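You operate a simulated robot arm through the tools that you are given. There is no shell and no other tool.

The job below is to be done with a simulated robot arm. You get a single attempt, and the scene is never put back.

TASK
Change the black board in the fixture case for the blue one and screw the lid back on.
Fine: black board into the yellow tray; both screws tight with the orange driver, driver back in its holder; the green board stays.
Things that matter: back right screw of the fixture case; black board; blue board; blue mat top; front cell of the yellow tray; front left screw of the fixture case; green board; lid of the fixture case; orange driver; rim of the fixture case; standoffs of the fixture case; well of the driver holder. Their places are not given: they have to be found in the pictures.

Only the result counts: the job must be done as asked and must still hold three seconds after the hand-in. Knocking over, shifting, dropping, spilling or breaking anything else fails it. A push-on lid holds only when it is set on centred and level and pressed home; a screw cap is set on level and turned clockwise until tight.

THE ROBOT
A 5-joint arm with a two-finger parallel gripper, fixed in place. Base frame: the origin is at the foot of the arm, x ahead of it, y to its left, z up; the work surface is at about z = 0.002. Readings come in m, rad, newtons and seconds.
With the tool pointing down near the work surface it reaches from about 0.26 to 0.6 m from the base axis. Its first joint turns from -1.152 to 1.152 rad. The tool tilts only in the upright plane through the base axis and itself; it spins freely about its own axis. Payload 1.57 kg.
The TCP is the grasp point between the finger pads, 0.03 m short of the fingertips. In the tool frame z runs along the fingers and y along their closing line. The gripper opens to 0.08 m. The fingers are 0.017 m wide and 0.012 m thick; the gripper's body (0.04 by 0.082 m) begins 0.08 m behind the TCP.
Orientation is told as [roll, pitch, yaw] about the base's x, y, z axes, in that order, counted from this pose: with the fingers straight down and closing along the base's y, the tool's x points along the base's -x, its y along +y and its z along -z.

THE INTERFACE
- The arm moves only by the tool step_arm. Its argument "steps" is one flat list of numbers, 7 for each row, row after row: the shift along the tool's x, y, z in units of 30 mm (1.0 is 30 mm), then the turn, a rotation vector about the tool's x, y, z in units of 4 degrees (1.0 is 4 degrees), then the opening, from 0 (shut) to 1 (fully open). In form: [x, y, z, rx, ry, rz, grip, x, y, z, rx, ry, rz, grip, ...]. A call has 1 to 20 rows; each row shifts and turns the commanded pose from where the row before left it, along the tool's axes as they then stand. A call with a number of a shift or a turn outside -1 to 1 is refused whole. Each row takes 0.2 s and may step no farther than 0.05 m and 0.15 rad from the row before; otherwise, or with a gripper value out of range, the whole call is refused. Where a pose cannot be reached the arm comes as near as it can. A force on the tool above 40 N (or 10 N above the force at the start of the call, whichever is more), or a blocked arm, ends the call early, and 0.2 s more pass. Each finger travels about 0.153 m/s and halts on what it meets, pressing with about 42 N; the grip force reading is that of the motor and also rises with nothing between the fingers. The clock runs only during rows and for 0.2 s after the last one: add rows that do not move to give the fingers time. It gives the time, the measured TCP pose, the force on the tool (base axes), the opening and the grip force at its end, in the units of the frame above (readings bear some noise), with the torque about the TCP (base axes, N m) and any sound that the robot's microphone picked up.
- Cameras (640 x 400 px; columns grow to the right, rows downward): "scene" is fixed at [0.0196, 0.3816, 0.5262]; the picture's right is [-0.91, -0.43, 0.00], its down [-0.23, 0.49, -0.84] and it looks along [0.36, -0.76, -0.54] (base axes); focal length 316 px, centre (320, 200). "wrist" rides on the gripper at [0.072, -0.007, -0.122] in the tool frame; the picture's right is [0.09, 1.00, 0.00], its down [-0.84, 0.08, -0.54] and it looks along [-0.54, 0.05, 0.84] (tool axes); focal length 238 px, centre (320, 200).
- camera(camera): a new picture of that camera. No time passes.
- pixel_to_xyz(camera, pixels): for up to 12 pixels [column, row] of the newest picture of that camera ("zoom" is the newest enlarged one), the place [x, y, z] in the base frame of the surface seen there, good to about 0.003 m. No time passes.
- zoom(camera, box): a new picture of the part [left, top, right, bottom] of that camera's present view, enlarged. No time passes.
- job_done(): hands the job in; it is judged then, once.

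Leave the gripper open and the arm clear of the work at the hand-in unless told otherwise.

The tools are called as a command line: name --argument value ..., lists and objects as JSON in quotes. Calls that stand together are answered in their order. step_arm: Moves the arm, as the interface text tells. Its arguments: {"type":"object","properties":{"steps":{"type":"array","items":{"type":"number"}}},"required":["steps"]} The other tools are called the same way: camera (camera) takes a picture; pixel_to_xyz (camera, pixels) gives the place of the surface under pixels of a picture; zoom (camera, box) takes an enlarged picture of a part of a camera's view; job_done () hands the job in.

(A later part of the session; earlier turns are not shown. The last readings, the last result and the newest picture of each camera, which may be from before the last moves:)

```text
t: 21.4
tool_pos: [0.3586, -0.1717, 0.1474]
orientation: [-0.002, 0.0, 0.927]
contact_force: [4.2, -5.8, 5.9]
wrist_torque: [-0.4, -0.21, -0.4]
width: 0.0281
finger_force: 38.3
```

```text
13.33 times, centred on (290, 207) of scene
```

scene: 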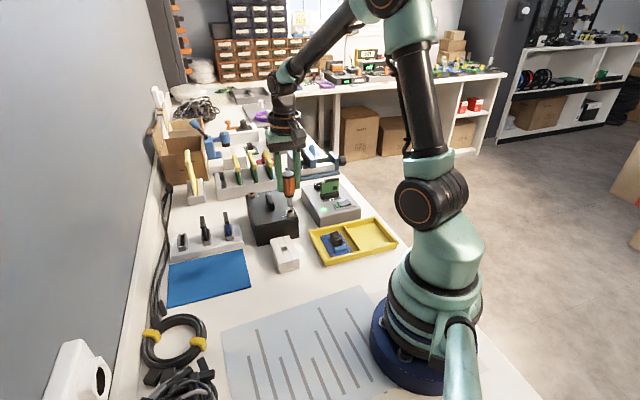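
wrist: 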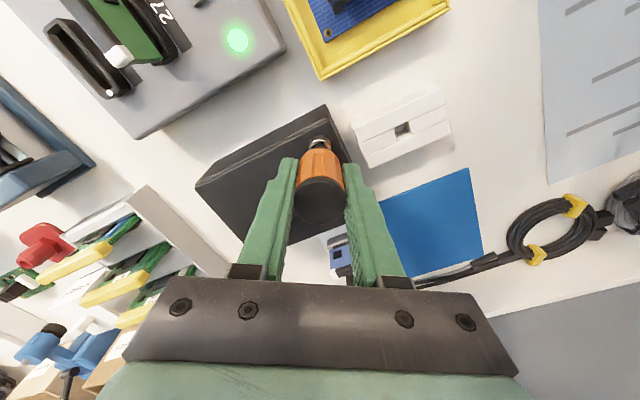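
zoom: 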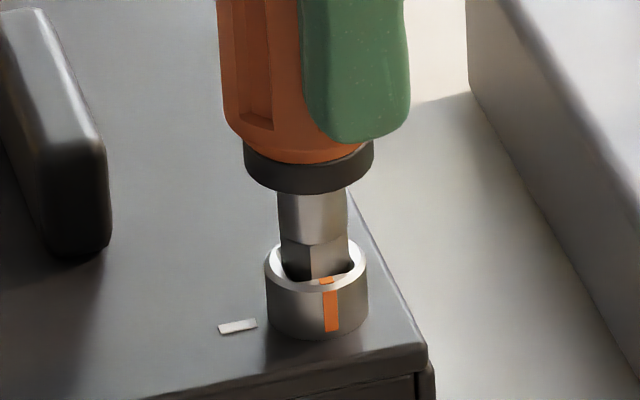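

The geometry tells me the bit is only ~5 mm into a deeper socket — it is resting in the entry bevel and has turned there instead of engaging. I lift 3 mm, rotate back clockwise ~28° to square the bit with the socket, and inspect.

step_arm --steps '[0, 0, -0.12, 0, 0, 0, 0, 0, 0, 0, 0, 0, 1, 0, 0, 0, 0, 0, 0, 1, 0, 0, 0, 0, 0, 0, 1, 0, 0, 0, 0, 0, 0, 1, 0, 0, 0, 0, 0, 0, 1, 0, 0, 0, 0, 0, 0, 1, 0, 0, 0, 0, 0, 0, 1, 0, 0, 0, 0, 0, 0, 0, 0]'

zoom --camera "scene" --box '[282, 196, 298, 218]'

camera --camera "wrist"

zoom --camera "wrist" --box '[296, 120, 346, 165]'

```text
t: 23.4
tool_pos: [0.3572, -0.1729, 0.1512]
orientation: [-0.001, 0.0, 0.437]
contact_force: [-0.1, 0.2, -0.8]
wrist_torque: [0.0, 0.0, 0.01]
width: 0.0283
finger_force: 38.7
```

```text
16.00 times, centred on (290, 207) of scene
```

zoom: 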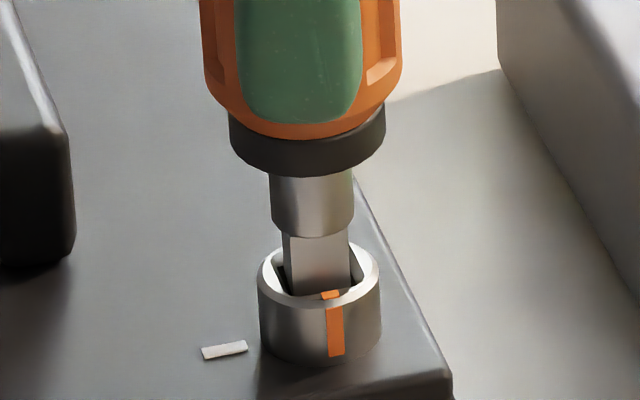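

```text
taken
```

wrist: 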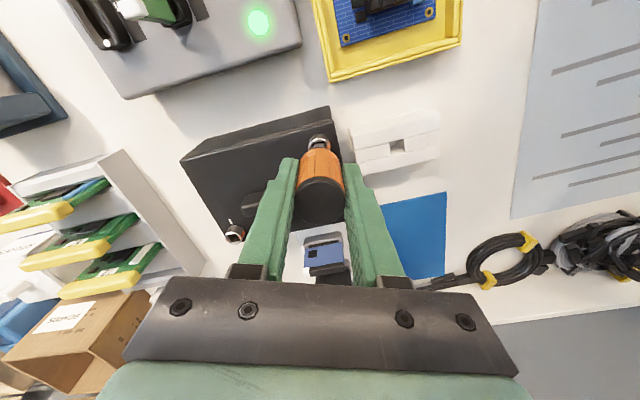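

```text
8.89 times, centred on (321, 142) of wrist
```

zoom: 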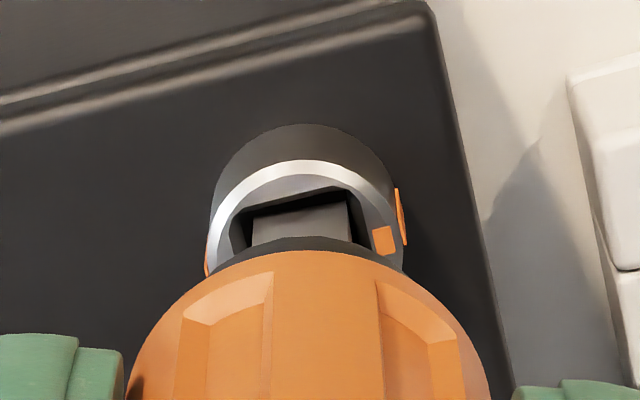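

Bit and socket are centred (bit ≈ 307, cap ≈ 306.5) but the bit edge slopes -7° against -14° of the socket edge. I turn ~6° counterclockwise and lower again in small steps.

step_arm --steps '[0, 0, 0, 0, 0, -0.7, 0, 0, 0, 0, 0, 0, -0.7, 0, 0, 0, 0.05, 0, 0, 0, 0, 0, 0, 0.05, 0, 0, 0, 0, 0, 0, 0.05, 0, 0, 0, 0, 0, 0, 0, 0, 0, 0, 0]'

zoom --camera "wrist" --box '[296, 120, 346, 165]'

zoom --camera "scene" --box '[282, 196, 298, 218]'

```text
t: 24.8
tool_pos: [0.3588, -0.1704, 0.1478]
orientation: [-0.003, -0.001, 0.534]
contact_force: [-4.2, -0.5, 16.7]
wrist_torque: [0.0, 0.32, 0.03]
width: 0.0283
finger_force: 38.0
```

```text
8.89 times, centred on (321, 142) of wrist
```

zoom: 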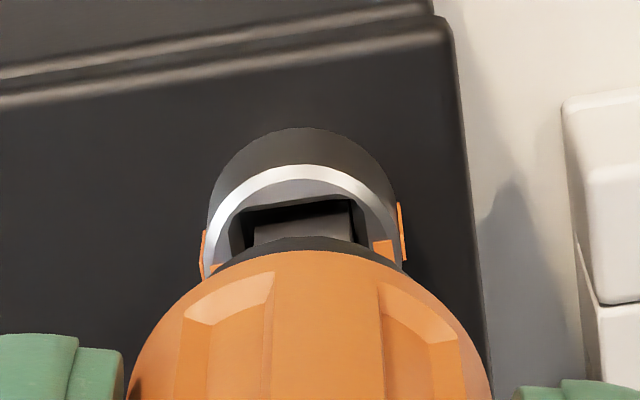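

```text
16.00 times, centred on (290, 207) of scene
```

zoom: 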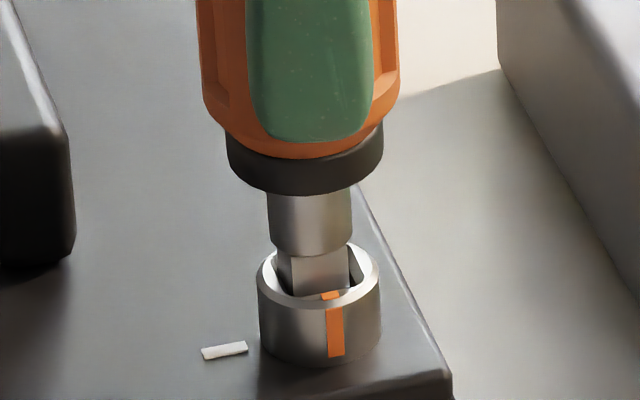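

Contact again at TCP z 0.148 with 17 N. I sample points on bit, rim and lid in this zoom to find how deep the bit really sits.

pixel_to_xyz --camera "zoom" --pixels '[[320, 262], [305, 264], [340, 258], [320, 285], [305, 287], [340, 280], [310, 235], [285, 300], [350, 298], [300, 335], [367, 270], [225, 351]]'

pixel_to_xyz --camera "wrist" --pixels '[[320, 140], [316, 144], [320, 144.5], [322, 144], [308, 145], [330, 142], [318, 136], [312, 120], [236, 228], [235, 233], [250, 150], [316, 165]]'

```text
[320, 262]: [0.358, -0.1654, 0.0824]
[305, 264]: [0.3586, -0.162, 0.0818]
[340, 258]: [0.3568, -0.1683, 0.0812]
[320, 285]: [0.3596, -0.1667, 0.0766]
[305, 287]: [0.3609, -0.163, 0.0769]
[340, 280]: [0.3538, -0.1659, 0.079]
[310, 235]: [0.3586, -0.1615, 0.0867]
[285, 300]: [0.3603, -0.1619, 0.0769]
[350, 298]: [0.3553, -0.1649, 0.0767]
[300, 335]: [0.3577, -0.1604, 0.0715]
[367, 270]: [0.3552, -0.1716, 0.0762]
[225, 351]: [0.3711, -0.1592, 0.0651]
```

```text
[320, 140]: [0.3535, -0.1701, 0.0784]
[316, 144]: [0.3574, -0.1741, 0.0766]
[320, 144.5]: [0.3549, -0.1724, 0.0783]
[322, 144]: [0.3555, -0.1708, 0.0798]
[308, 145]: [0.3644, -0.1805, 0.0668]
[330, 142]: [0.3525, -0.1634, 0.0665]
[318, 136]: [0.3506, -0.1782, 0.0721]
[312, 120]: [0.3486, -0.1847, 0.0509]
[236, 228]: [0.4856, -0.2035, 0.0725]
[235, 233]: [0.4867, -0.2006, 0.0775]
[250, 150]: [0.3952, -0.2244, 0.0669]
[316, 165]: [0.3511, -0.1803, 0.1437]
```

The bit is ~7 mm in, essentially on the socket floor, pressed with 17 N and square to it. Last time I had eased off before turning; now I turn counterclockwise while keeping the press.

step_arm --steps '[0, 0, 0, 0, 0, -1, 0, 0, 0, 0, 0, 0, -1, 0, 0, 0, 0, 0, 0, -1, 0]'

zoom --camera "scene" --box '[282, 196, 298, 218]'

```text
t: 25.6
tool_pos: [0.3584, -0.173, 0.1478]
orientation: [-0.002, -0.002, 0.745]
contact_force: [-5.7, -7.4, 24.4]
wrist_torque: [-0.49, 0.4, -0.07]
width: 0.028
finger_force: 37.8
```

```text
16.00 times, centred on (290, 207) of scene
```

zoom: 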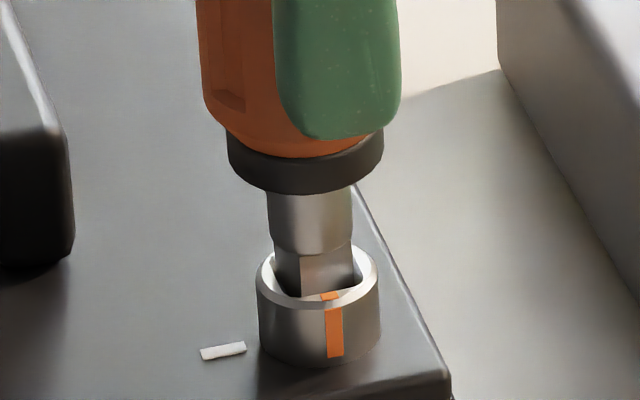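

The bit turned ~12° further, no cap motion yet, torque -0.07. I continue with the press on.

step_arm --steps '[0, 0, 0, 0, 0, -1, 0, 0, 0, 0, 0, 0, -1, 0, 0, 0, 0, 0, 0, -1, 0]'

zoom --camera "scene" --box '[282, 196, 298, 218]'

step_arm --steps '[0, 0, 0, 0, 0, -1, 0, 0, 0, 0, 0, 0, -1, 0, 0, 0, 0, 0, 0, -1, 0]'

zoom --camera "scene" --box '[282, 196, 298, 218]'

```text
t: 26.4
tool_pos: [0.3585, -0.1703, 0.1471]
orientation: [-0.002, 0.002, 0.955]
contact_force: [-0.1, -2.6, 18.9]
wrist_torque: [-0.07, -0.08, -0.36]
width: 0.0284
finger_force: 38.3
```

```text
16.00 times, centred on (290, 207) of scene
```

zoom: 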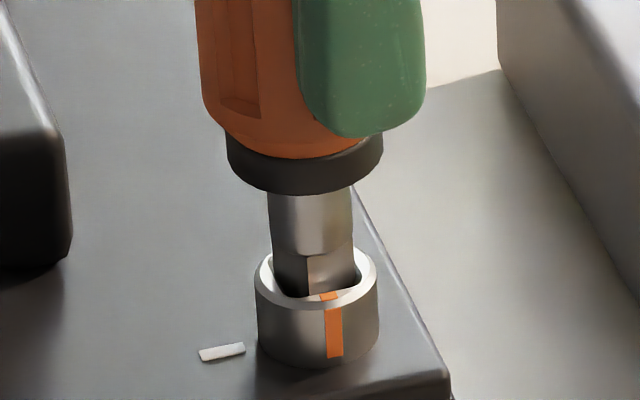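

```text
t: 27.2
tool_pos: [0.3583, -0.1721, 0.1462]
orientation: [-0.001, -0.001, 1.164]
contact_force: [7.4, -8.1, 1.5]
wrist_torque: [-0.56, -0.68, -0.52]
width: 0.0287
finger_force: 38.9
```

```text
16.00 times, centred on (290, 207) of scene
```

zoom: 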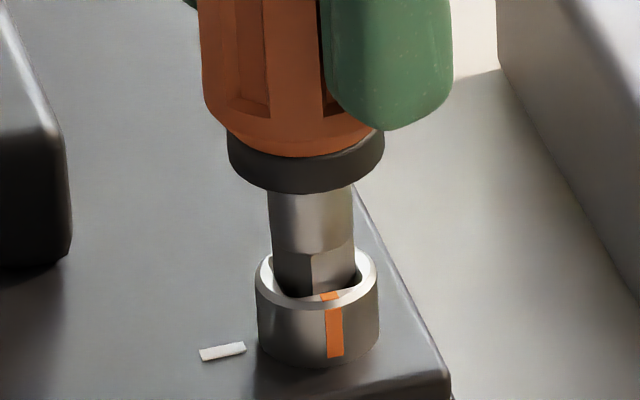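

The cap still doesn't follow counterclockwise at ~0.5 Nm. As a cheap diagnostic I turn the other way (clockwise = tightening, harmless) through the slack and read the torque there.

step_arm --steps '[0, 0, -0.03, 0, 0, 1, 0, 0, 0, 0, 0, 0, 1, 0, 0, 0, 0, 0, 0, 1, 0, 0, 0, 0, 0, 0, 1, 0, 0, 0, 0, 0, 0, 1, 0, 0, 0, 0, 0, 0, 1, 0, 0, 0, 0, 0, 0, 1, 0, 0, 0, 0, 0, 0, 1, 0, 0, 0, 0, 0, 0, 1, 0, 0, 0, 0, 0, 0, 1, 0, 0, 0, 0, 0, 0, 1, 0, 0, 0, 0, 0, 0, 1, 0]'

zoom --camera "scene" --box '[282, 196, 298, 218]'

step_arm --steps '[0, 0, 0, 0, 0, 1, 0, 0, 0, 0, 0, 0, 1, 0, 0, 0, 0, 0, 0, 1, 0]'

zoom --camera "scene" --box '[282, 196, 298, 218]'

```text
t: 29.8
tool_pos: [0.3573, -0.1729, 0.1484]
orientation: [-0.001, 0.001, 0.325]
contact_force: [0.0, -1.0, -1.2]
wrist_torque: [0.04, 0.02, 0.03]
width: 0.0281
finger_force: 38.1
```

```text
16.00 times, centred on (290, 207) of scene
```

zoom: 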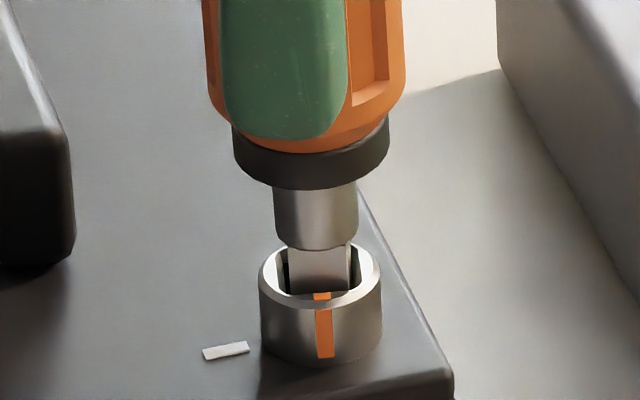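

```text
t: 30.6
tool_pos: [0.359, -0.1731, 0.148]
orientation: [0.0, -0.002, 0.112]
contact_force: [0.8, 0.3, 2.2]
wrist_torque: [0.11, 0.0, -0.02]
width: 0.0286
finger_force: 38.7
```

```text
16.00 times, centred on (290, 207) of scene
```

zoom: 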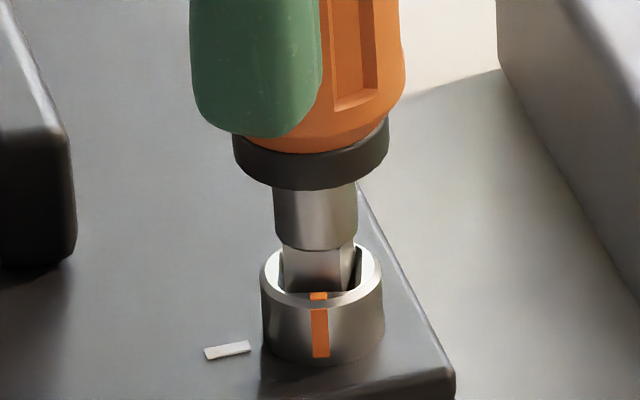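

Revealing: turning clockwise moved the cap easily (mark went from 0.64 to 0.475 of the cap's width, ~19°) with almost no torque. So it was already at its counterclockwise stop, i.e. the screws may be at their open position now. I turn it back counterclockwise to that stop to check it returns freely and halts at the same place.

step_arm --steps '[0, 0, 0, 0, 0, -1, 0, 0, 0, 0, 0, 0, -1, 0, 0, 0, 0, 0, 0, -1, 0, 0, 0, 0, 0, 0, -1, 0, 0, 0, 0, 0, 0, -1, 0, 0, 0, 0, 0, 0, -1, 0, 0, 0, 0, 0, 0, -1, 0, 0, 0, 0, 0, 0, -1, 0]'

zoom --camera "scene" --box '[282, 196, 298, 218]'

step_arm --steps '[0, 0, 0, 0, 0, -1, 0, 0, 0, 0, 0, 0, -1, 0, 0, 0, 0, 0, 0, -1, 0, 0, 0, 0, 0, 0, -1, 0, 0, 0, 0, 0, 0, -1, 0]'

zoom --camera "scene" --box '[282, 196, 298, 218]'

```text
t: 32.4
tool_pos: [0.3577, -0.1714, 0.1488]
orientation: [-0.002, 0.0, 0.675]
contact_force: [2.6, -1.7, 1.3]
wrist_torque: [-0.08, -0.22, 0.01]
width: 0.0282
finger_force: 38.4
```

```text
16.00 times, centred on (290, 207) of scene
```

zoom: 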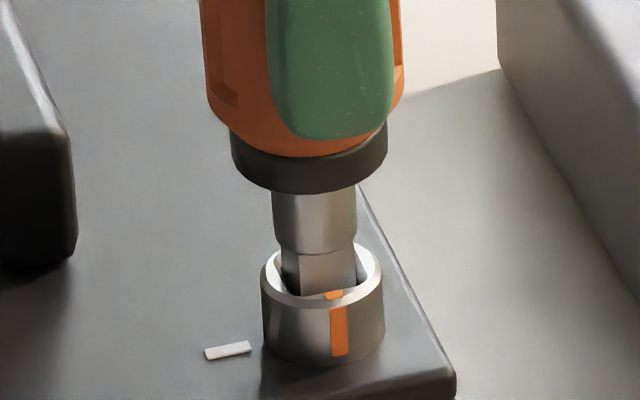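

```text
t: 33.6
tool_pos: [0.3583, -0.1725, 0.1481]
orientation: [-0.001, 0.001, 1.026]
contact_force: [2.4, -7.6, 1.6]
wrist_torque: [-0.49, -0.24, -0.39]
width: 0.0285
finger_force: 38.4
```

```text
16.00 times, centred on (290, 207) of scene
```

zoom: 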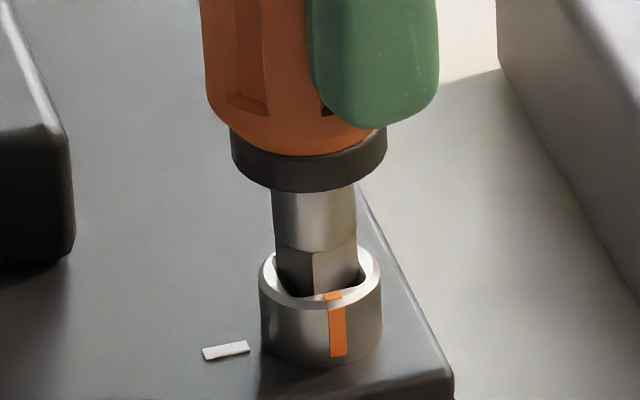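

The cap came back to the same place (0.63) and halted there with -0.39 Nm: a counterclockwise end stop. So both screws appear to be open already and tightening is clockwise later. I free the bit (turn 20° clockwise) and lift the driver straight out.

step_arm --steps '[0, 0, 0, 0, 0, 1, 0, 0, 0, 0, 0, 0, 1, 0, 0, 0, 0, 0, 0, 1, 0, 0, 0, 0, 0, 0, 1, 0, 0, 0, 0, 0, 0, 1, 0, 0, 0, -0.1, 0, 0, 0, 0, 0, 0, -0.2, 0, 0, 0, 0, 0, 0, -0.4, 0, 0, 0, 0, 0, 0, -0.5, 0, 0, 0, 0, 0, 0, -0.5, 0, 0, 0, 0, 0, 0, 0, 0, 0, 0, 0]'

camera --camera "scene"

zoom --camera "scene" --box '[278, 180, 302, 220]'

zoom --camera "scene" --box '[240, 180, 320, 260]'

```text
t: 36.0
tool_pos: [0.3577, -0.1716, 0.1991]
orientation: [0.001, -0.001, 0.672]
contact_force: [0.9, -0.1, -0.1]
wrist_torque: [-0.01, -0.01, -0.01]
width: 0.0284
finger_force: 38.4
```

```text
taken
```

scene: 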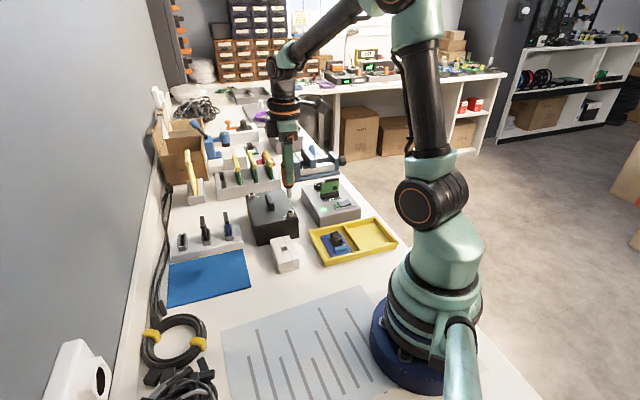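

```text
10.00 times, centred on (290, 200) of scene
```

zoom: 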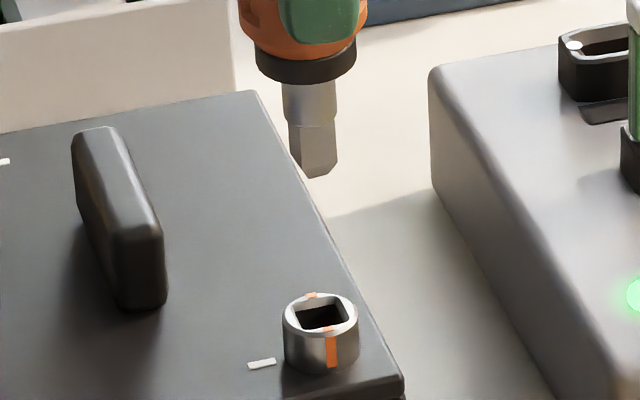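

```text
5.00 times, centred on (280, 220) of scene
```

zoom: 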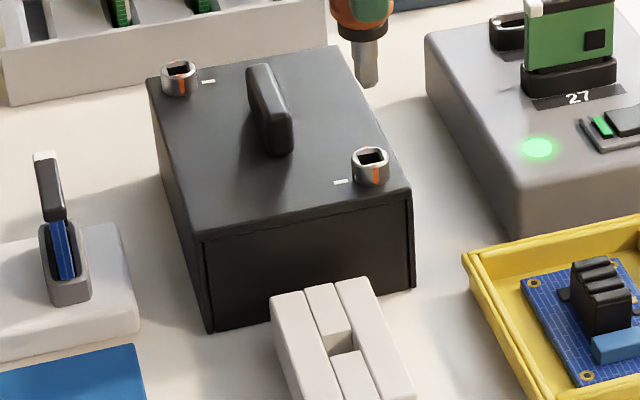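

The driver came out cleanly and the lid is undisturbed. The bit reads ~10° counterclockwise of square, so I turn 10° clockwise, move over the holder well and lower partway, then check alignment.

step_arm --steps '[0, 0, 0, 0, 0, 0.833, 0, 0, 0, 0, 0, 0, 0.833, 0, 0, 0, 0, 0, 0, 0.833, 0, -0.122, 0.699, 0, 0, 0, 0, 0, -0.122, 0.699, 0, 0, 0, 0, 0, -0.122, 0.699, 0, 0, 0, 0, 0, -0.122, 0.699, 0, 0, 0, 0, 0, 0, 0, 0.8, 0, 0, 0, 0, 0, 0, 0.8, 0, 0, 0, 0, 0, 0, 0.8, 0, 0, 0, 0, 0, 0, 0, 0, 0, 0, 0]'

camera --camera "scene"

zoom --camera "scene" --box '[268, 215, 300, 265]'

camera --camera "wrist"

zoom --camera "wrist" --box '[290, 110, 350, 165]'

```text
t: 38.4
tool_pos: [0.3318, -0.0917, 0.1264]
orientation: [0.0, 0.0, 0.499]
contact_force: [-1.0, 0.1, -1.5]
wrist_torque: [0.0, -0.01, 0.02]
width: 0.0282
finger_force: 38.6
```

```text
taken
```

scene: 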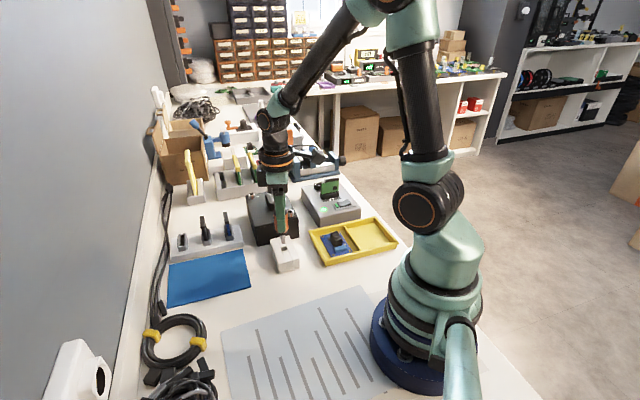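

```text
8.00 times, centred on (284, 240) of scene
```

zoom: 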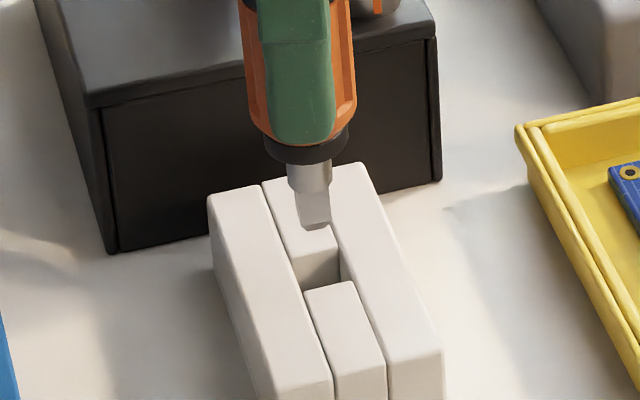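

```text
taken
```

wrist: 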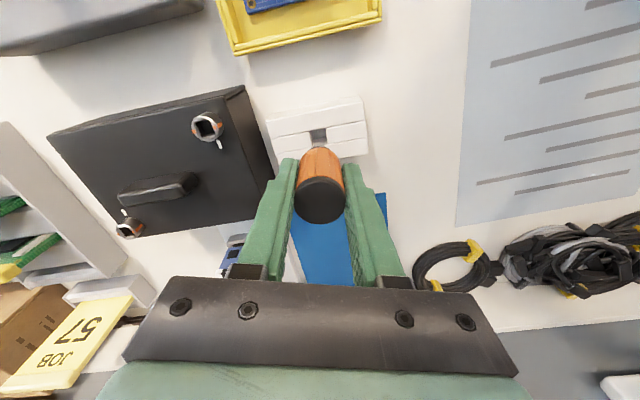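

```text
7.27 times, centred on (320, 138) of wrist
```

zoom: 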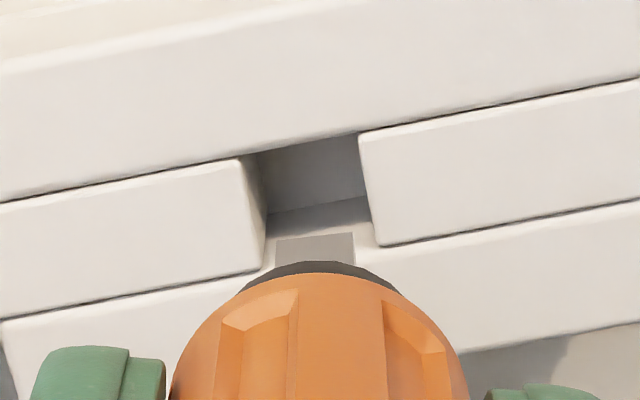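

The 15 mm square well is near the bit: well centre ≈ (310,202) versus tool axis ≈ (323,206) in the zoom, and the bit is ~6° off. I correct by -1.2 mm in tool y, +0.6 mm in tool x, 6° counterclockwise, and lower the bit into the well.

step_arm --steps '[0.02, -0.04, 0, 0, 0, -0.75, 0, 0, 0, 0, 0, 0, -0.75, 0, 0, 0, 0.4, 0, 0, 0, 0, 0, 0, 0.4, 0, 0, 0, 0, 0, 0, 0.4, 0, 0, 0, 0, 0, 0, 0, 0, 0, 0, 0]'

camera --camera "scene"

zoom --camera "scene" --box '[268, 215, 300, 265]'

```text
t: 39.8
tool_pos: [0.3317, -0.0927, 0.09]
orientation: [0.0, 0.0, 0.604]
contact_force: [0.1, -0.2, -0.6]
wrist_torque: [0.02, 0.0, -0.01]
width: 0.0284
finger_force: 38.7
```

```text
taken
```

scene: 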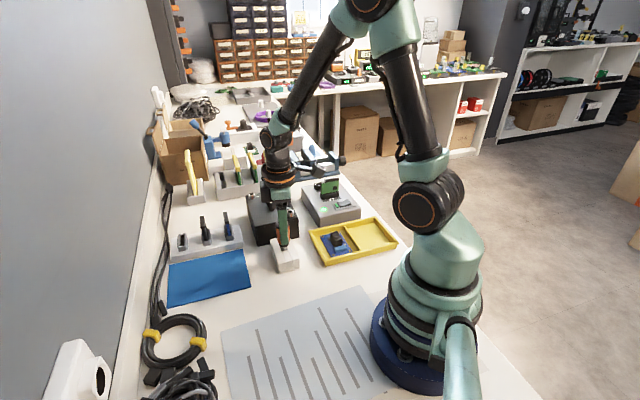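

```text
8.00 times, centred on (284, 240) of scene
```

zoom: 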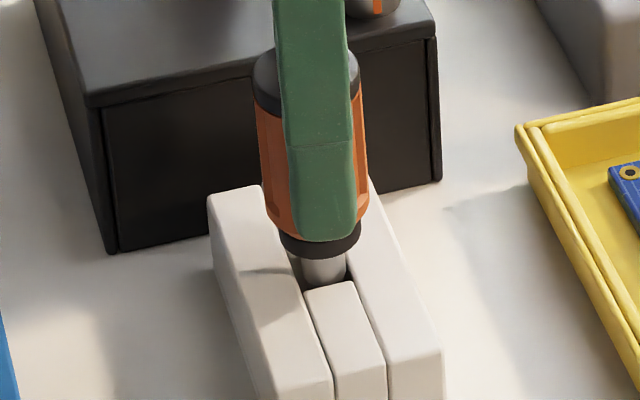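

The bit is entering the well cleanly. I lower on in 3 mm steps until the collar rests.

step_arm --steps '[0, 0, 0.1, 0, 0, 0, 0, 0, 0, 0.1, 0, 0, 0, 0, 0, 0, 0.1, 0, 0, 0, 0, 0, 0, 0.1, 0, 0, 0, 0, 0, 0, 0, 0, 0, 0, 0]'

zoom --camera "scene" --box '[268, 215, 300, 265]'

```text
t: 41.0
tool_pos: [0.3319, -0.0918, 0.0793]
orientation: [-0.002, -0.002, 0.605]
contact_force: [-2.7, 7.3, 29.8]
wrist_torque: [0.6, 0.19, 0.0]
width: 0.0284
finger_force: 38.2
```

```text
8.00 times, centred on (284, 240) of scene
```

zoom: 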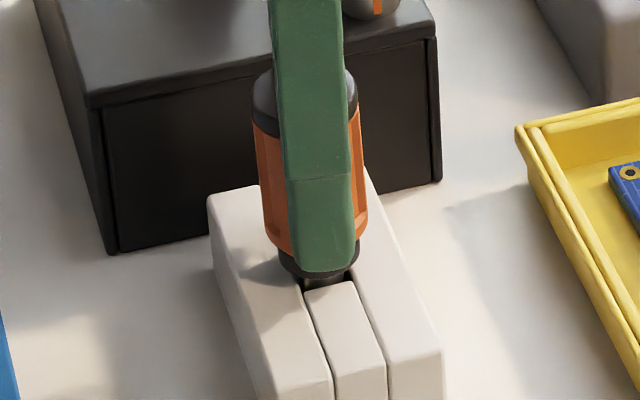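

Collar contact at TCP z 0.079 (30 N). The cap height in the picture matches the original, so it is seated. I ease up 1 mm and open the fingers to let it settle.

step_arm --steps '[0, 0, -0.035, 0, 0, 0, 0, 0, 0, 0, 0, 0, 0, 0.45, 0, 0, 0, 0, 0, 0, 0.65, 0, 0, 0, 0, 0, 0, 0.65]'

zoom --camera "scene" --box '[262, 205, 306, 275]'

camera --camera "wrist"

zoom --camera "wrist" --box '[270, 110, 370, 220]'

```text
t: 42.0
tool_pos: [0.3304, -0.0916, 0.0805]
orientation: [0.0, 0.001, 0.604]
contact_force: [0.1, -0.2, -0.1]
wrist_torque: [0.01, -0.03, -0.02]
width: 0.0521
finger_force: 0.0
```

```text
5.71 times, centred on (284, 240) of scene
```

zoom: 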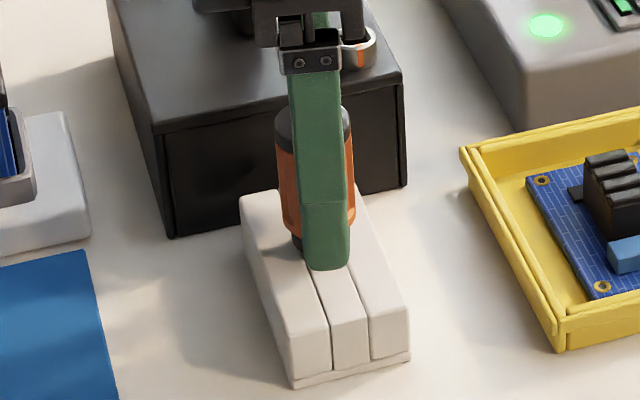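

```text
taken
```

wrist: 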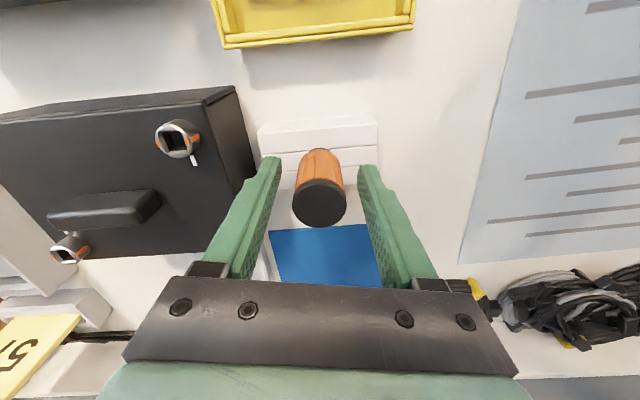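

```text
3.64 times, centred on (320, 165) of wrist
```

zoom: 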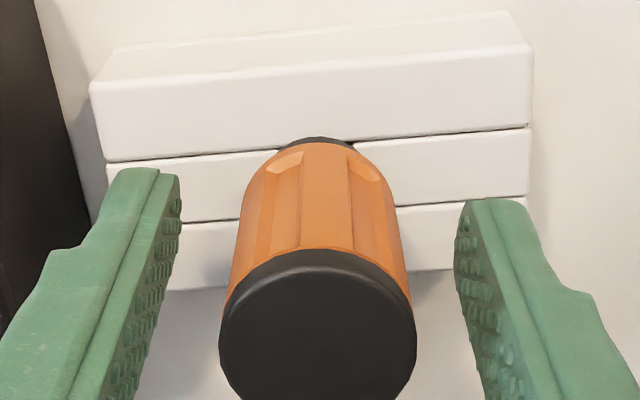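

The driver stands free in its holder. I rise straight up, then turn the tool back to yaw -45° and go above the lid's handle rib.

step_arm --steps '[0, 0, -0.6, 0, 0, 0, 0.65, 0, 0, -0.9, 0, 0, 0, 0.65, 0, 0, -0.93, 0, 0, 1, 0.65, 0, 0, -0.93, 0, 0, 1, 0.65, 0, 0, -0.93, 0, 0, 1, 0.65, 0, 0, 0, 0, 0, 1, 0.65, 0, 0, 0, 0, 0, 1, 0.65, 0, 0, 0, 0, 0, 1, 0.65, 0, 0, 0, 0, 0, 1, 0.65, 0, 0, 0, 0, 0, 1, 0.65, 0, 0, 0, 0, 0, 1, 0.65, 0, 0, 0, 0, 0, 1, 0.65, 0, 0, 0, 0, 0, 1, 0.65, 0, 0, 0, 0, 0, 1, 0.65, 0, 0, 0, 0, 0, 1, 0.65, 0, 0, 0, 0, 0, 1, 0.65, 0, 0, 0, 0, 0, 1, 0.65, 0, 0, 0, 0, 0, 1, 0.65, 0, 0, 0, 0, 0, 1, 0.65, 0, 0, 0, 0, 0, 1, 0.65]'

step_arm --steps '[0, 0, 0, 0, 0, 0.94, 0.65, 0, 0, 0, 0, 0, 0.94, 0.65, -0.883, -0.016, 0, 0, 0, 0, 0.65, -0.883, -0.016, 0, 0, 0, 0, 0.65, -0.883, -0.016, 0, 0, 0, 0, 0.65, -0.883, -0.016, 0, 0, 0, 0, 0.65, -0.883, -0.016, 0, 0, 0, 0, 0.65, 0, 0, 0, 0, 0, 0, 0.65]'

camera --camera "wrist"

zoom --camera "wrist" --box '[240, 60, 400, 240]'

zoom --camera "scene" --box '[220, 170, 320, 280]'

```text
t: 46.2
tool_pos: [0.3311, -0.0926, 0.2092]
orientation: [0.0, -0.001, -0.655]
contact_force: [-0.9, 0.3, -0.1]
wrist_torque: [0.01, -0.01, 0.0]
width: 0.0519
finger_force: 0.1
```

```text
t: 48.0
tool_pos: [0.4235, -0.1884, 0.2085]
orientation: [0.0, -0.001, -0.784]
contact_force: [-0.5, -0.5, 0.8]
wrist_torque: [0.0, 0.02, 0.0]
width: 0.0519
finger_force: 0.0
```

```text
taken
```

wrist: 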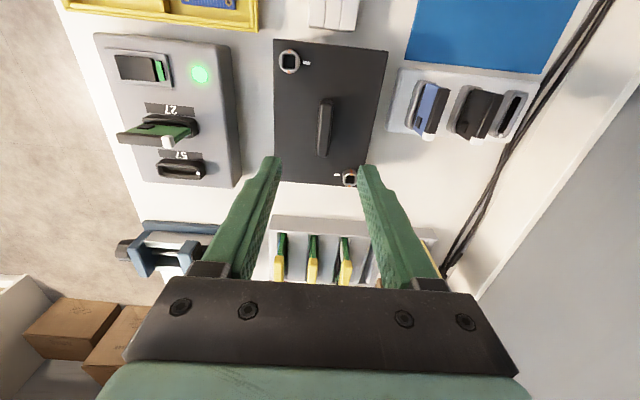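

```text
2.22 times, centred on (320, 150) of wrist
```

zoom: 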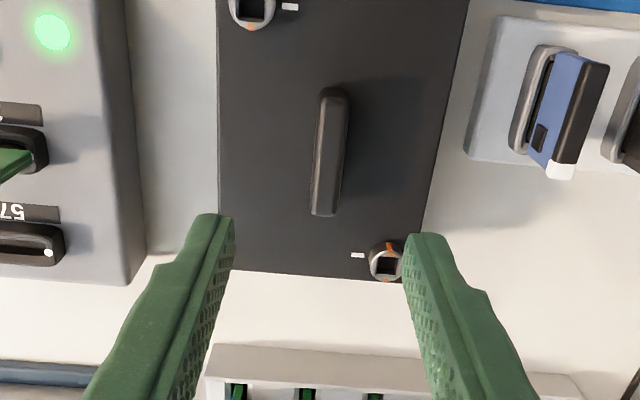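

```text
3.64 times, centred on (270, 225) of scene
```

zoom: 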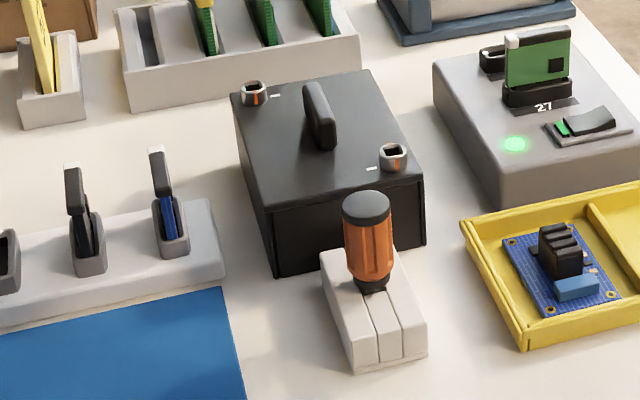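

The driver stands properly in its holder. I zoom on the handle rib to align the fingers with it.

zoom --camera "wrist" --box '[295, 85, 355, 165]'

pixel_to_xyz --camera "zoom" --pixels '[[345, 80], [310, 290], [330, 180], [340, 110], [315, 250], [350, 180], [300, 180], [265, 180], [420, 180]]'

```text
5.00 times, centred on (325, 125) of wrist
```

zoom: 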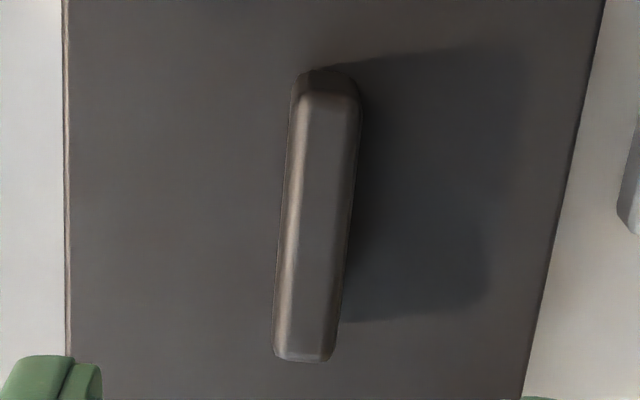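

```text
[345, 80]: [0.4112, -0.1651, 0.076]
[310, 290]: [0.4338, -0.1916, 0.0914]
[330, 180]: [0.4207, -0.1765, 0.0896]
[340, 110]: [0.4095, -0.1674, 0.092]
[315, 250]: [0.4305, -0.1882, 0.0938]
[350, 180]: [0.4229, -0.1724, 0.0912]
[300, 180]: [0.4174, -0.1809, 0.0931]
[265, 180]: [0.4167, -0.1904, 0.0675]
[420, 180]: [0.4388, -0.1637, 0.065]
```

The rib's middle sits ~3.9 mm to tool +y and ~2.6 mm to tool +x from the tool axis. I correct and descend to z ≈ 0.10, with fingertips just above the lid surface.

step_arm --steps '[0.087, 0.13, 0, 0, 0, 0, 0.65, 0, 0, 0.9, 0, 0, 0, 0.65, 0, 0, 0.9, 0, 0, 0, 0.65, 0, 0, 0.9, 0, 0, 0, 0.65, 0, 0, 0.85, 0, 0, 0, 0.65, 0, 0, 0, 0, 0, 0, 0.65]'

camera --camera "wrist"

zoom --camera "wrist" --box '[250, 60, 390, 240]'

zoom --camera "scene" --box '[235, 170, 310, 250]'

```text
t: 49.4
tool_pos: [0.4209, -0.1833, 0.1011]
orientation: [-0.001, 0.001, -0.783]
contact_force: [-0.6, -0.2, -0.5]
wrist_torque: [-0.01, -0.03, 0.03]
width: 0.052
finger_force: 0.1
```

```text
taken
```

wrist: 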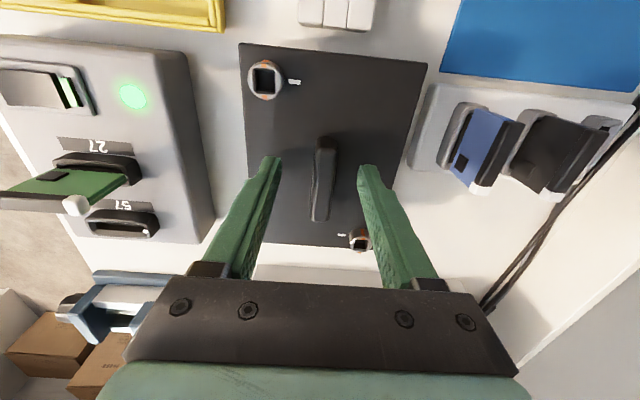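

```text
2.22 times, centred on (320, 150) of wrist
```

zoom: 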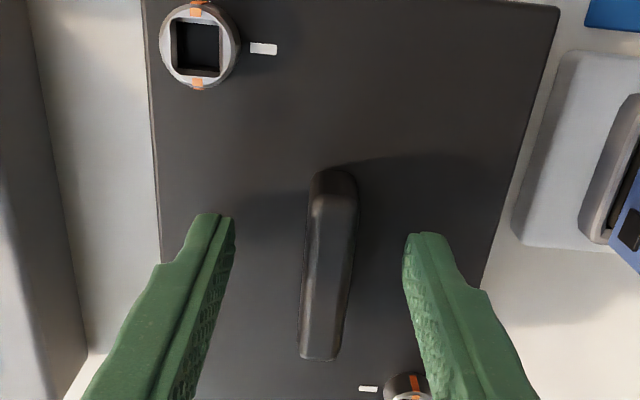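

```text
5.00 times, centred on (272, 210) of scene
```

zoom: 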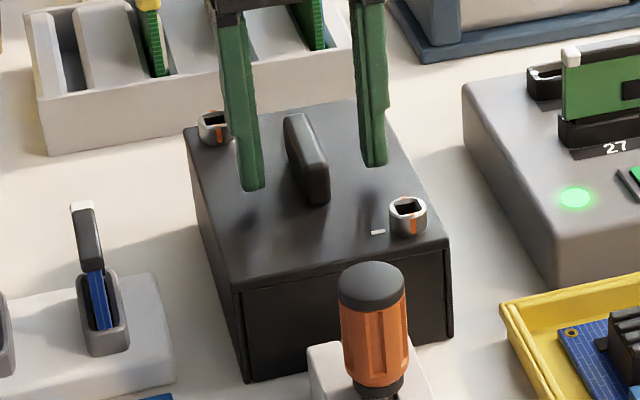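

Fingers straddle the rib. I shift 1 mm to +y, lower 3 mm, and close on the rib.

step_arm --steps '[0, 0.037, 0.1, 0, 0, 0, 0.65, 0, 0, 0, 0, 0, 0, 0.4, 0, 0, 0, 0, 0, 0, 0.15, 0, 0, 0, 0, 0, 0, 0, 0, 0, 0, 0, 0, 0, 0, 0, 0, 0, 0, 0, 0, 0]'

zoom --camera "scene" --box '[235, 170, 310, 250]'

```text
t: 50.8
tool_pos: [0.4231, -0.1826, 0.0983]
orientation: [0.0, 0.0, -0.783]
contact_force: [0.9, -1.1, 1.3]
wrist_torque: [-0.07, -0.06, 0.03]
width: 0.0131
finger_force: 29.6
```

```text
5.00 times, centred on (272, 210) of scene
```

zoom: 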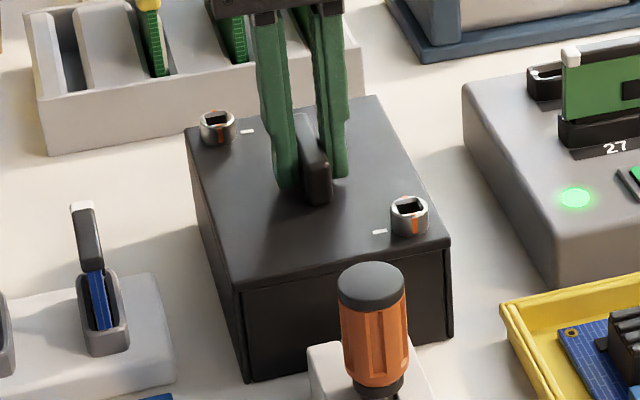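

Gripped (13 mm). I lift just 6 mm slowly to test whether the lid comes free, watching force.

step_arm --steps '[0, 0, 0, 0, 0, 0, 0, 0, 0, -0.07, 0, 0, 0, 0, 0, 0, -0.07, 0, 0, 0, 0, 0, 0, -0.06, 0, 0, 0, 0, 0, 0, 0, 0, 0, 0, 0]'

zoom --camera "scene" --box '[235, 170, 310, 250]'

```text
t: 52.0
tool_pos: [0.4257, -0.1826, 0.1046]
orientation: [-0.001, 0.002, -0.785]
contact_force: [0.7, 0.2, -2.1]
wrist_torque: [0.02, -0.02, -0.01]
width: 0.0131
finger_force: 29.3
```

```text
5.00 times, centred on (272, 210) of scene
```

zoom: 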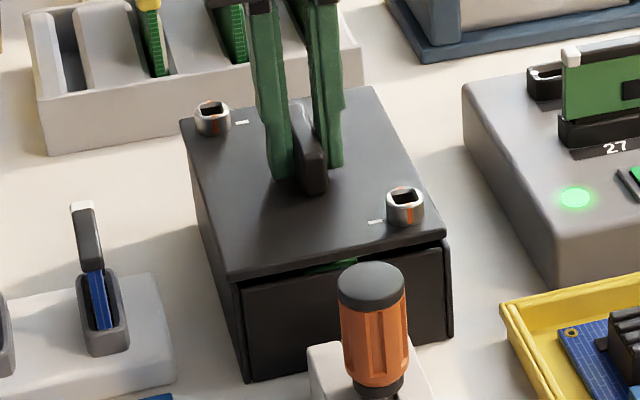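

The lid comes up freely (only ~2 N weight) – the screws were indeed open – and a green board shows inside. I measure the mat's corners to choose the set-down place.

pixel_to_xyz --camera "scene" --pixels '[[169.5, 266.5], [242.5, 251], [249.5, 286.5], [168, 306], [208, 277], [240, 235], [226, 240], [240, 265], [205, 245], [180, 250], [150, 335], [200, 300]]'

step_arm --steps '[0, 0, -0.3, 0, 0, 0, 0, 0, 0, -0.6, 0, 0, 0, 0, 0, 0, -0.8, 0, 0, 0, 0, 0, 0, -0.9, 0, 0, 0, 0, 0, 0, -0.9, 0, 0, 0, 0, 0, 0, 0, 0, 0, 0, 0]'

camera --camera "scene"

zoom --camera "scene" --box '[210, 120, 340, 260]'

```text
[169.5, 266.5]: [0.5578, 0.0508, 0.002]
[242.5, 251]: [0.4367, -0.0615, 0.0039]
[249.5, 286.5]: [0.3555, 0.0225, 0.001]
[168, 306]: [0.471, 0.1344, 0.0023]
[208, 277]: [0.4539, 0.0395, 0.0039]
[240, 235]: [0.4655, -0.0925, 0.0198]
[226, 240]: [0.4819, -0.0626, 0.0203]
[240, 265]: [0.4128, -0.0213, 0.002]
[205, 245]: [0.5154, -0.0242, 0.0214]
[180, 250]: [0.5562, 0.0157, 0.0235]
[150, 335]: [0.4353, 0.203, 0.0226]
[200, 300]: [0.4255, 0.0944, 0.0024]
```

```text
t: 53.4
tool_pos: [0.4242, -0.1814, 0.2101]
orientation: [0.001, -0.002, -0.785]
contact_force: [0.0, -0.1, -0.5]
wrist_torque: [-0.01, -0.02, -0.04]
width: 0.0131
finger_force: 30.3
```

```text
taken
```

scene: 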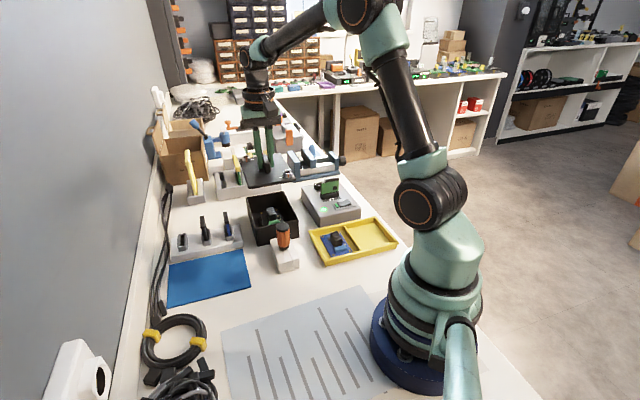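

```text
2.86 times, centred on (275, 190) of scene
```

zoom: 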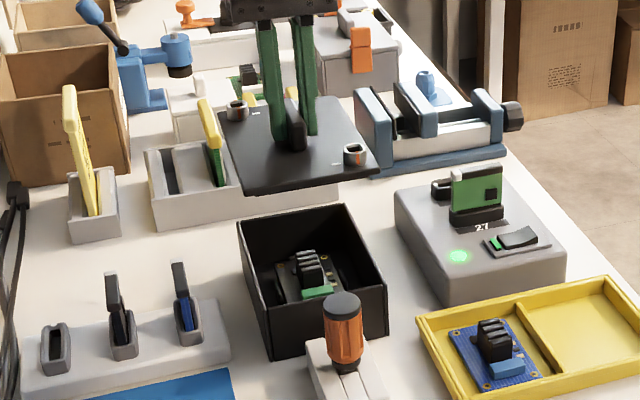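

The lid plate is off; inside the case a black board with a heatsink sits on standoffs. The mat (centre ≈ (0.455,0.037)) is longer along (0.7,0.7), so I turn the lid 90° first. I check the height of the cards in the rack I'll pass over while doing so.

pixel_to_xyz --camera "scene" --pixels '[[202, 217], [225.5, 213], [184, 233], [253, 181], [302, 183], [277, 160]]'

step_arm --steps '[0, 0, 0, 0, 0, -0.98, 0, 0, 0, 0, 0, 0, -0.98, 0, 0, 0, 0, 0, 0, -0.98, 0, 0, 0, 0, 0, 0, -0.98, 0, 0, 0, 0, 0, 0, -0.98, 0, 0, 0, 0, 0, 0, -0.98, 0, 0, 0, 0, 0, 0, -0.98, 0, 0, 0, 0, 0, 0, -0.98, 0, 0, 0, 0, 0, 0, -0.98, 0, 0, 0, 0, 0, 0, -0.98, 0, 0, 0, 0, 0, 0, -0.98, 0, 0, 0, 0, 0, 0, -0.98, 0, 0, 0, 0, 0, 0, -0.98, 0, 0, 0, 0, 0, 0, -0.98, 0, 0, 0, 0, 0, 0, -0.98, 0, 0, 0, 0, 0, 0, -0.98, 0, 0, 0, 0, 0, 0, -0.98, 0, 0, 0, 0, 0, 0, -0.98, 0]'

```text
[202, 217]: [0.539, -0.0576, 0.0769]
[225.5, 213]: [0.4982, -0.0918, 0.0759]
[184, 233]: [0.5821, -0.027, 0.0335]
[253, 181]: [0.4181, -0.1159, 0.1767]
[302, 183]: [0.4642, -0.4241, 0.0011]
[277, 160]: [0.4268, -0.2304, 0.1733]
```

```text
t: 57.2
tool_pos: [0.4239, -0.183, 0.2103]
orientation: [0.002, -0.001, 0.449]
contact_force: [-0.5, 0.0, -0.6]
wrist_torque: [-0.06, -0.03, 0.01]
width: 0.0132
finger_force: 29.6
```

Cards are only 0.077 high, so the lid at ~0.17 passes well clear. I finish the turn (19°) and carry the lid over the mat.

step_arm --steps '[0, 0, 0, 0, 0, -0.963, 0, 0, 0, 0, 0, 0, -0.963, 0, 0, 0, 0, 0, 0, -0.963, 0, 0, 0, 0, 0, 0, -0.963, 0, 0, 0, 0, 0, 0, -0.963, 0, -0.838, 0.635, 0, 0, 0, 0, 0, -0.838, 0.635, 0, 0, 0, 0, 0, -0.838, 0.635, 0, 0, 0, 0, 0, -0.838, 0.635, 0, 0, 0, 0, 0, -0.838, 0.635, 0, 0, 0, 0, 0, -0.838, 0.635, 0, 0, 0, 0, 0, -0.838, 0.635, 0, 0, 0, 0, 0, 0, 0, 0.5, 0, 0, 0, 0, 0, 0, 0, 0, 0, 0, 0]'

camera --camera "scene"

camera --camera "wrist"

```text
t: 60.2
tool_pos: [0.4547, 0.0351, 0.1935]
orientation: [0.0, 0.0, 0.784]
contact_force: [-0.5, 0.4, -1.4]
wrist_torque: [0.01, 0.0, -0.01]
width: 0.0131
finger_force: 29.8
```

```text
taken
```

scene: 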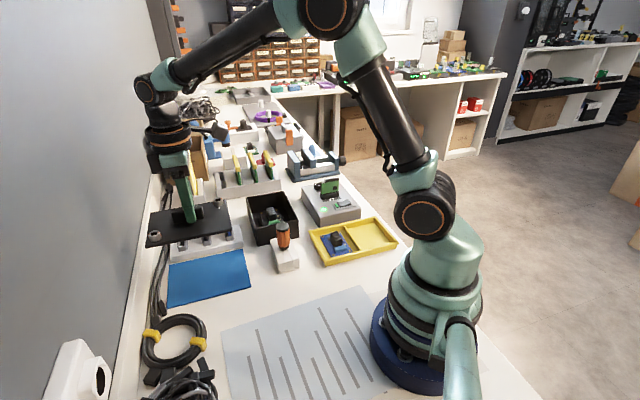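

```text
taken
```

wrist: 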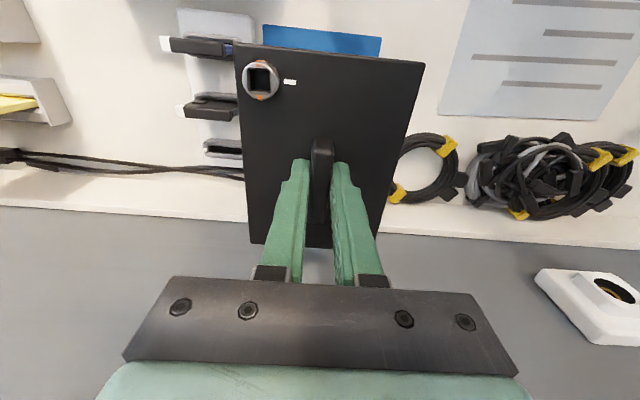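

The lid hangs level above the mat. I lower it to ~20 mm above and check.

step_arm --steps '[0, 0, 0.9, 0, 0, 0, 0, 0, 0, 0.9, 0, 0, 0, 0, 0, 0, 0.9, 0, 0, 0, 0, 0, 0, 0.9, 0, 0, 0, 0, 0, 0, 0.6, 0, 0, 0, 0, 0, 0, 0, 0, 0, 0, 0]'

zoom --camera "scene" --box '[140, 190, 270, 320]'

```text
t: 61.6
tool_pos: [0.4549, 0.0378, 0.0679]
orientation: [0.002, 0.0, 0.785]
contact_force: [0.2, 0.2, -0.5]
wrist_torque: [0.0, 0.01, -0.02]
width: 0.0129
finger_force: 29.7
```

```text
3.08 times, centred on (205, 255) of scene
```

zoom: 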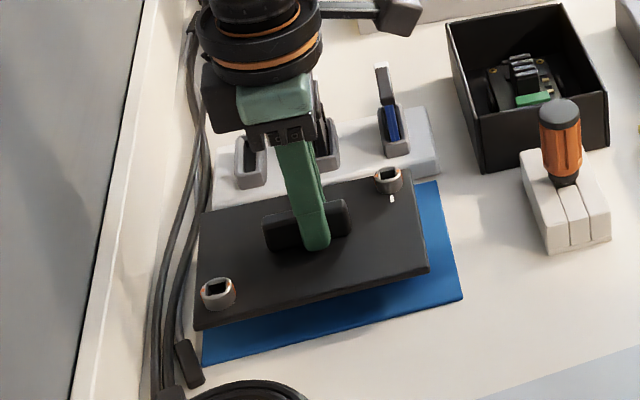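

Over the mat with margin. I lower 15 mm more, then in 2 mm steps until contact.

step_arm --steps '[0, 0, 0.2, 0, 0, 0, 0, 0, 0, 0.2, 0, 0, 0, 0, 0, 0, 0.15, 0, 0, 0, 0, 0, 0, 0, 0, 0, 0, 0]'

zoom --camera "scene" --box '[140, 190, 270, 320]'

step_arm --steps '[0, 0, 0.07, 0, 0, 0, 0, 0, 0, 0.07, 0, 0, 0, 0, 0, 0, 0.07, 0, 0, 0, 0]'

```text
t: 62.6
tool_pos: [0.4554, 0.0377, 0.0524]
orientation: [0.001, 0.0, 0.784]
contact_force: [0.0, 0.6, -0.5]
wrist_torque: [0.01, 0.0, -0.01]
width: 0.0131
finger_force: 29.9
```

```text
3.08 times, centred on (205, 255) of scene
```

zoom: 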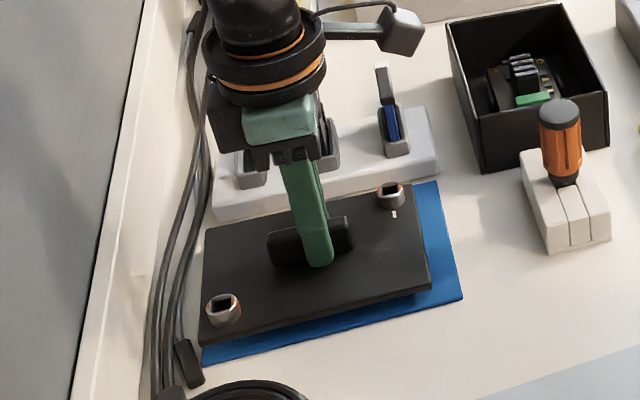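

```text
t: 63.4
tool_pos: [0.4548, 0.0376, 0.0475]
orientation: [0.0, -0.001, 0.786]
contact_force: [-7.3, 5.9, 23.2]
wrist_torque: [0.17, 0.21, 0.01]
width: 0.0133
finger_force: 29.9
```

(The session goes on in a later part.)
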